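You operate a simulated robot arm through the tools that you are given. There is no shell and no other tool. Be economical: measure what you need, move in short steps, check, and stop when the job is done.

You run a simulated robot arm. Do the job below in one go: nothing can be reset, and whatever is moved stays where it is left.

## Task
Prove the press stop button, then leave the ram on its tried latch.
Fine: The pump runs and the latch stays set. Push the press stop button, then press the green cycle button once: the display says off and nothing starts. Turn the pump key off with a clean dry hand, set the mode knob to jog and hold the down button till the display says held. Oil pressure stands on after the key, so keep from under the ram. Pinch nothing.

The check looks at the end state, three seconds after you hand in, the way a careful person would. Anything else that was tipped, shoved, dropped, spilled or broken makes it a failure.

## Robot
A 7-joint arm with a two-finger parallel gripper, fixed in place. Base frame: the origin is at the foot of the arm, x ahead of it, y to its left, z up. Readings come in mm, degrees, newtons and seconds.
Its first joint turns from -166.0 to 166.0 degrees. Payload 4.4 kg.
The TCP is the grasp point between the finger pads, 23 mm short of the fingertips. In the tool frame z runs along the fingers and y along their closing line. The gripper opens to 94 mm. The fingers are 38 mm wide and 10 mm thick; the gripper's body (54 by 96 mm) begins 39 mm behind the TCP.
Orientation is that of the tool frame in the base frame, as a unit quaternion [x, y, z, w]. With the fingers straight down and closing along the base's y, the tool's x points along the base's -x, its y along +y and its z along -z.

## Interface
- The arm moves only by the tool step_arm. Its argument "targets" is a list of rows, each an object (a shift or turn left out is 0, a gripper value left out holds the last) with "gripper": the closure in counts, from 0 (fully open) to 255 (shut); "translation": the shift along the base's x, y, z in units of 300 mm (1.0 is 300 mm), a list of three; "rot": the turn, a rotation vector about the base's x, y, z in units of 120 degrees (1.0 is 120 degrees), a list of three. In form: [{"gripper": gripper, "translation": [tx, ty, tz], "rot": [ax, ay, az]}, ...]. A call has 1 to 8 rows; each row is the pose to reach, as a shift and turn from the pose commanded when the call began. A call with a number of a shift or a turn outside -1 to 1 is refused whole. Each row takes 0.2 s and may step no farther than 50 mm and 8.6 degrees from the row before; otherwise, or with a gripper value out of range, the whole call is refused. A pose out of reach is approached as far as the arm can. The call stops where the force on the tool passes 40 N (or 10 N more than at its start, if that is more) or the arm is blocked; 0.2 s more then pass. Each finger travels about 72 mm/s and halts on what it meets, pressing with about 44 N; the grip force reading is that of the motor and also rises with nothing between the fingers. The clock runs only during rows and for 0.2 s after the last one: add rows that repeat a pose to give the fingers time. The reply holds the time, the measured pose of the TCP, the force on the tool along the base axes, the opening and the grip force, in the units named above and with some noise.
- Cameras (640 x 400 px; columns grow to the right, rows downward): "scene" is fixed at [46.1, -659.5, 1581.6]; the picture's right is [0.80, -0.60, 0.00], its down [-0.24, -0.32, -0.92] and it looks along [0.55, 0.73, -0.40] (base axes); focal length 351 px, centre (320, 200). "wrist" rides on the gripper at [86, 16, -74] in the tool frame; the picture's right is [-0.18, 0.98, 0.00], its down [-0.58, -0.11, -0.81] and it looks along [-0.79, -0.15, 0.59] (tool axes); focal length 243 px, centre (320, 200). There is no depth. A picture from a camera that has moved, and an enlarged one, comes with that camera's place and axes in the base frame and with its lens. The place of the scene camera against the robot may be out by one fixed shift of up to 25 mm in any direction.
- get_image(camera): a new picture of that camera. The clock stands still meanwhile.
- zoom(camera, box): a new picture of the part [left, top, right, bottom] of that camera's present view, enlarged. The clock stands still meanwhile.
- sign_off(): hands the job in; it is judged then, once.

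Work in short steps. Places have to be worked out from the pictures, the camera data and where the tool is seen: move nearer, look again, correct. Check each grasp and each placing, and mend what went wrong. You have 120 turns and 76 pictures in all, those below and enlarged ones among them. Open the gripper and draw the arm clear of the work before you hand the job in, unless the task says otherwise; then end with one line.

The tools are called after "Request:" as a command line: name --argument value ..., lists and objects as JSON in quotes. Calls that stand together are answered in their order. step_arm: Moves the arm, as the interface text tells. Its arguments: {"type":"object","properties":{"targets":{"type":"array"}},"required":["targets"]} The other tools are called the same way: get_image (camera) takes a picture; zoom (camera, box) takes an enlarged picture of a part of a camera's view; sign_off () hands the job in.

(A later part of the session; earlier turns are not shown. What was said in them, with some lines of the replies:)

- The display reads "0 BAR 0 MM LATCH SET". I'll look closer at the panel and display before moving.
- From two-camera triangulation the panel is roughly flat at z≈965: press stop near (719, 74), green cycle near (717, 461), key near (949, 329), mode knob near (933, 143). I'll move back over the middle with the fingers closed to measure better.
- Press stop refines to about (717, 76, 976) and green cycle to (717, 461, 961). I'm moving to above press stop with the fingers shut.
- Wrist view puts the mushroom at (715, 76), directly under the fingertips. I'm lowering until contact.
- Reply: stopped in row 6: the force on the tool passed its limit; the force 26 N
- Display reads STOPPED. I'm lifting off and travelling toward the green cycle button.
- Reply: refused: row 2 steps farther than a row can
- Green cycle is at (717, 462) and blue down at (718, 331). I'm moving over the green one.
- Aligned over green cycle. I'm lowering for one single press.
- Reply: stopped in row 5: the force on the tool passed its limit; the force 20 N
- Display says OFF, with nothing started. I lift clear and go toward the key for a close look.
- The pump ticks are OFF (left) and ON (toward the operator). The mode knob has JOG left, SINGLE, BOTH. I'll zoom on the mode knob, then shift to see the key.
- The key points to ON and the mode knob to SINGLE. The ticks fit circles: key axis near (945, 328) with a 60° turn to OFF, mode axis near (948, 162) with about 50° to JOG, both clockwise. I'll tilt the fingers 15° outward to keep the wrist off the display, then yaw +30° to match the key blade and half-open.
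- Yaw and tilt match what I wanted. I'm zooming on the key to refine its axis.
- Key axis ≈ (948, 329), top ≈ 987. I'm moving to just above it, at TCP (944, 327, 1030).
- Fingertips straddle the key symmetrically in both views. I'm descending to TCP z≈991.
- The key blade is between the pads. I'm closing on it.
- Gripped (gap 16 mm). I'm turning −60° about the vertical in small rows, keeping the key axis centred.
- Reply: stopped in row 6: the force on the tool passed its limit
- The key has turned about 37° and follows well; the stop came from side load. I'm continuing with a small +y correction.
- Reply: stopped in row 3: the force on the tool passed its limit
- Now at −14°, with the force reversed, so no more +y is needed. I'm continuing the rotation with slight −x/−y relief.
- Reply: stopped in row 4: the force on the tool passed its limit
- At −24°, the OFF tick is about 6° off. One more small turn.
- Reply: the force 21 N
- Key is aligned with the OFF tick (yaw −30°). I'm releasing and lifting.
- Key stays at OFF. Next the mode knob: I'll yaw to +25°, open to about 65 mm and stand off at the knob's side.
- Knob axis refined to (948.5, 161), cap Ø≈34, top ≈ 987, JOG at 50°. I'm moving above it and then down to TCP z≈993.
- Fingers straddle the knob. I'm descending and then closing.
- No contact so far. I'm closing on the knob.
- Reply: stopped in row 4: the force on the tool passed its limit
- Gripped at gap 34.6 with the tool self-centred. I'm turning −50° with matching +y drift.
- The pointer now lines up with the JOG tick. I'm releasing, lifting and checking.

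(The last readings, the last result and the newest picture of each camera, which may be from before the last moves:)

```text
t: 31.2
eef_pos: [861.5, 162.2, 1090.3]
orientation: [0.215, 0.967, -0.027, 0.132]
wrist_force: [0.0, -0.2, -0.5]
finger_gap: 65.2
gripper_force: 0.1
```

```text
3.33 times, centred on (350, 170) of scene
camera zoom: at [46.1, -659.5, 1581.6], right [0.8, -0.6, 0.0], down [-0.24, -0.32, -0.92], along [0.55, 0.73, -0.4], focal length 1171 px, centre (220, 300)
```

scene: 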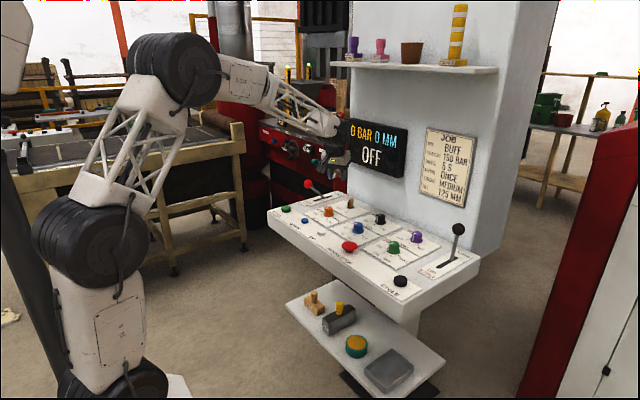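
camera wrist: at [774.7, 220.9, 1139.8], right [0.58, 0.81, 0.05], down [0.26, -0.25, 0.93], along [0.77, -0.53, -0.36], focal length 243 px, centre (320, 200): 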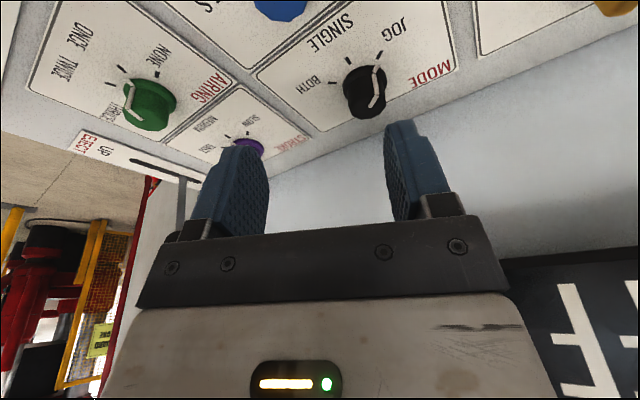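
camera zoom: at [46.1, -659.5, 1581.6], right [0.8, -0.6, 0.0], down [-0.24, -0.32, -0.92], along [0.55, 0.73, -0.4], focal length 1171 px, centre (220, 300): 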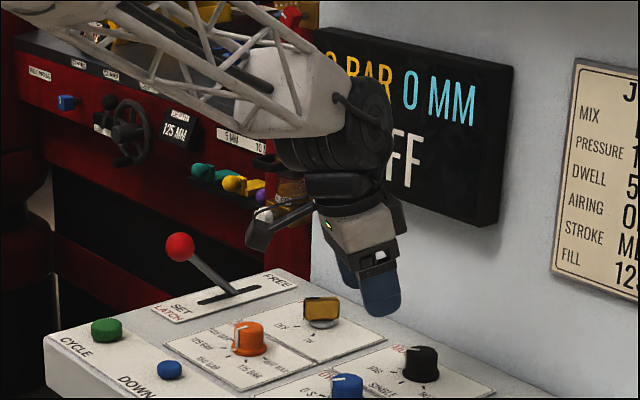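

Mode is at JOG. Now I undo the yaw and tilt while moving toward the blue down button, fingers closing; then I re-check the key.

Request:
step_arm --targets '[{"gripper": 255, "rot": [0, 0, 0.0525], "translation": [-0.1, 0.05, 0.03]}, {"rot": [0, 0, 0.105], "translation": [-0.2, 0.12, 0.06]}, {"rot": [0, 0, 0.1575], "translation": [-0.3, 0.22, 0.06]}, {"rot": [0, 0, 0.209], "translation": [-0.4, 0.32, 0.06]}, {"rot": [0, 0, 0.209], "translation": [-0.47, 0.44, 0.06]}, {"rot": [0, 0, 0.209], "translation": [-0.47, 0.44, 0.06]}]'

Request:
step_arm --targets '[{"rot": [0, 0.0625, 0], "translation": [0, 0.06, 0]}, {"rot": [0, 0.125, 0], "translation": [0, 0.122, 0]}, {"rot": [0, 0.125, 0], "translation": [0, 0.122, 0]}]'

Request:
get_image --camera "wrist"

Request:
zoom --camera "scene" --box '[300, 130, 420, 220]'

```text
t: 32.6
eef_pos: [721.0, 293.4, 1106.8]
orientation: [0.001, 0.991, 0.002, 0.135]
wrist_force: [-0.2, -0.2, -0.2]
finger_gap: 0.0
gripper_force: 42.5
```

```text
t: 33.4
eef_pos: [720.5, 330.1, 1107.2]
orientation: [0.001, 1.0, 0.001, 0.004]
wrist_force: [0.7, -0.1, -0.9]
finger_gap: 0.0
gripper_force: 42.2
```

```text
31 pictures are left
camera wrist: at [633.5, 347.3, 1182.1], right [0.19, 0.98, 0.0], down [0.57, -0.11, 0.81], along [0.8, -0.15, -0.59], focal length 243 px, centre (320, 200)
```

wrist: 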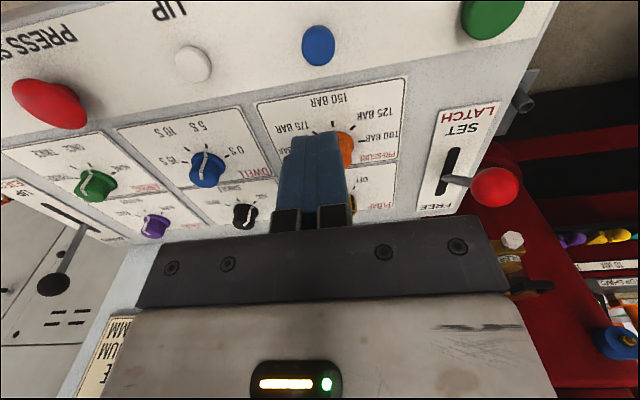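

```text
4.44 times, centred on (360, 175) of scene
camera zoom: at [46.1, -659.5, 1581.6], right [0.8, -0.6, 0.0], down [-0.24, -0.32, -0.92], along [0.55, 0.73, -0.4], focal length 1561 px, centre (142, 311)
```

zoom: 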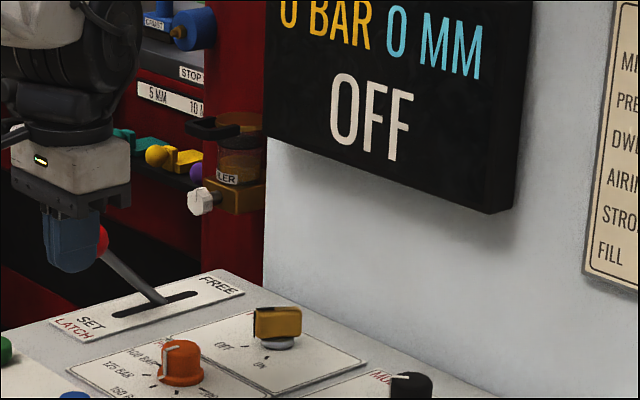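

Key blade faces OFF and the mode is at JOG. The fingers are directly above the blue down button at (720, 330), so I'm descending to press it.

Request:
step_arm --targets '[{"translation": [0, 0, -0.13]}, {"translation": [0, 0, -0.26]}, {"translation": [0, 0, -0.34]}, {"translation": [0, 0, -0.36]}, {"translation": [0, 0, -0.38]}, {"translation": [0, 0, -0.4]}, {"translation": [0, 0, -0.415]}]'

Request:
zoom --camera "scene" --box '[270, 110, 430, 230]'

```text
t: 35.0
eef_pos: [720.5, 331.1, 983.5]
orientation: [0.001, 1.0, 0.002, 0.005]
wrist_force: [-4.5, 1.0, 11.2]
finger_gap: 0.0
gripper_force: 42.7
```

```text
3.33 times, centred on (350, 170) of scene
camera zoom: at [46.1, -659.5, 1581.6], right [0.8, -0.6, 0.0], down [-0.24, -0.32, -0.92], along [0.55, 0.73, -0.4], focal length 1171 px, centre (220, 300)
```

zoom: 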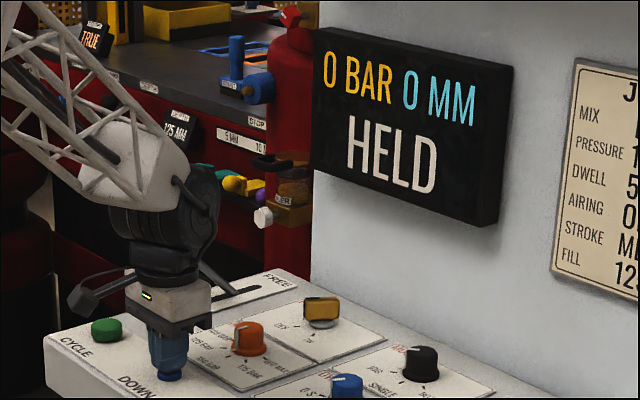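

Display says HELD. I'm lifting off, drawing the arm back and opening the gripper.

Request:
step_arm --targets '[{"translation": [0, 0, 0.1]}, {"translation": [0, 0, 0.25]}, {"translation": [0, 0, 0.4]}, {"translation": [-0.05, 0, 0.55]}, {"gripper": 0, "translation": [-0.15, 0, 0.65]}, {"translation": [-0.25, 0, 0.75]}, {"translation": [-0.35, 0, 0.85]}, {"translation": [-0.35, 0, 0.85]}]'

Request:
get_image --camera "scene"

Request:
zoom --camera "scene" --box '[270, 110, 480, 300]'

Request:
get_image --camera "wrist"

```text
t: 36.8
eef_pos: [615.1, 331.6, 1237.8]
orientation: [0.001, 1.0, 0.002, 0.004]
wrist_force: [0.0, 0.1, -0.4]
finger_gap: 94.0
gripper_force: 0.0
```

```text
28 pictures are left
```

scene: 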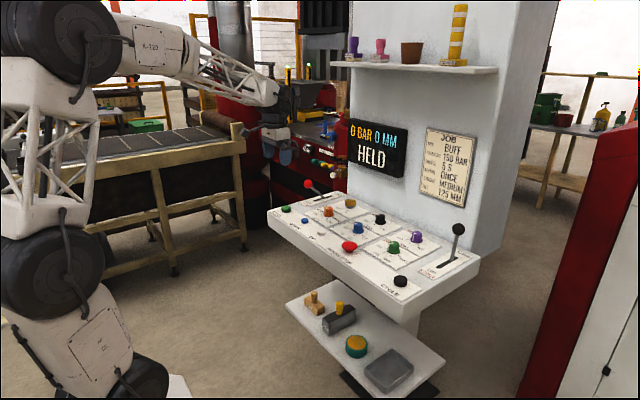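

```text
2.11 times, centred on (375, 205) of scene
camera zoom: at [46.1, -659.5, 1581.6], right [0.8, -0.6, 0.0], down [-0.24, -0.32, -0.92], along [0.55, 0.73, -0.4], focal length 739 px, centre (204, 190)
```

zoom: 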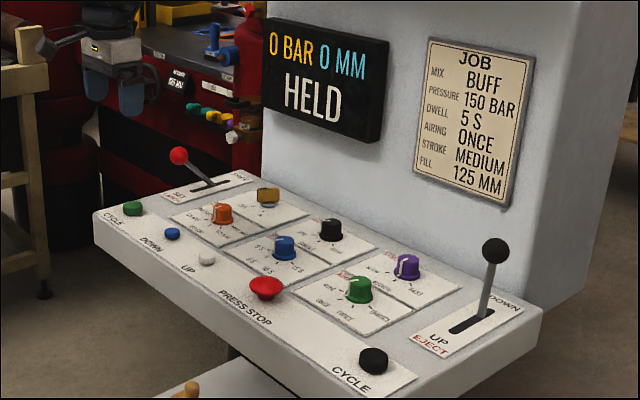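

```text
26 pictures are left
camera wrist: at [527.2, 347.9, 1312.7], right [0.19, 0.98, 0.0], down [0.57, -0.11, 0.81], along [0.8, -0.15, -0.59], focal length 243 px, centre (320, 200)
```

wrist: 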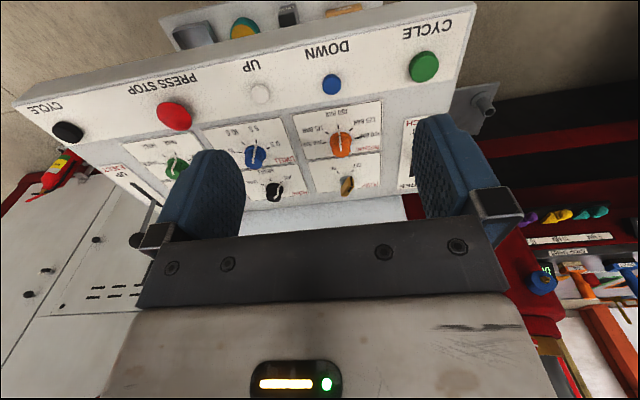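

HELD stays on the display, the latch lever is unmoved, the key is at OFF and the mode at JOG. The arm is clear with the gripper open, so I'm handing in.

Request:
sign_off

```text
The job is handed in.
```

The press stop is proved: after it was pushed, one green cycle press showed OFF and nothing started. The pump key is off, the mode is on jog, the display reads HELD with the latch set, and the arm is clear.
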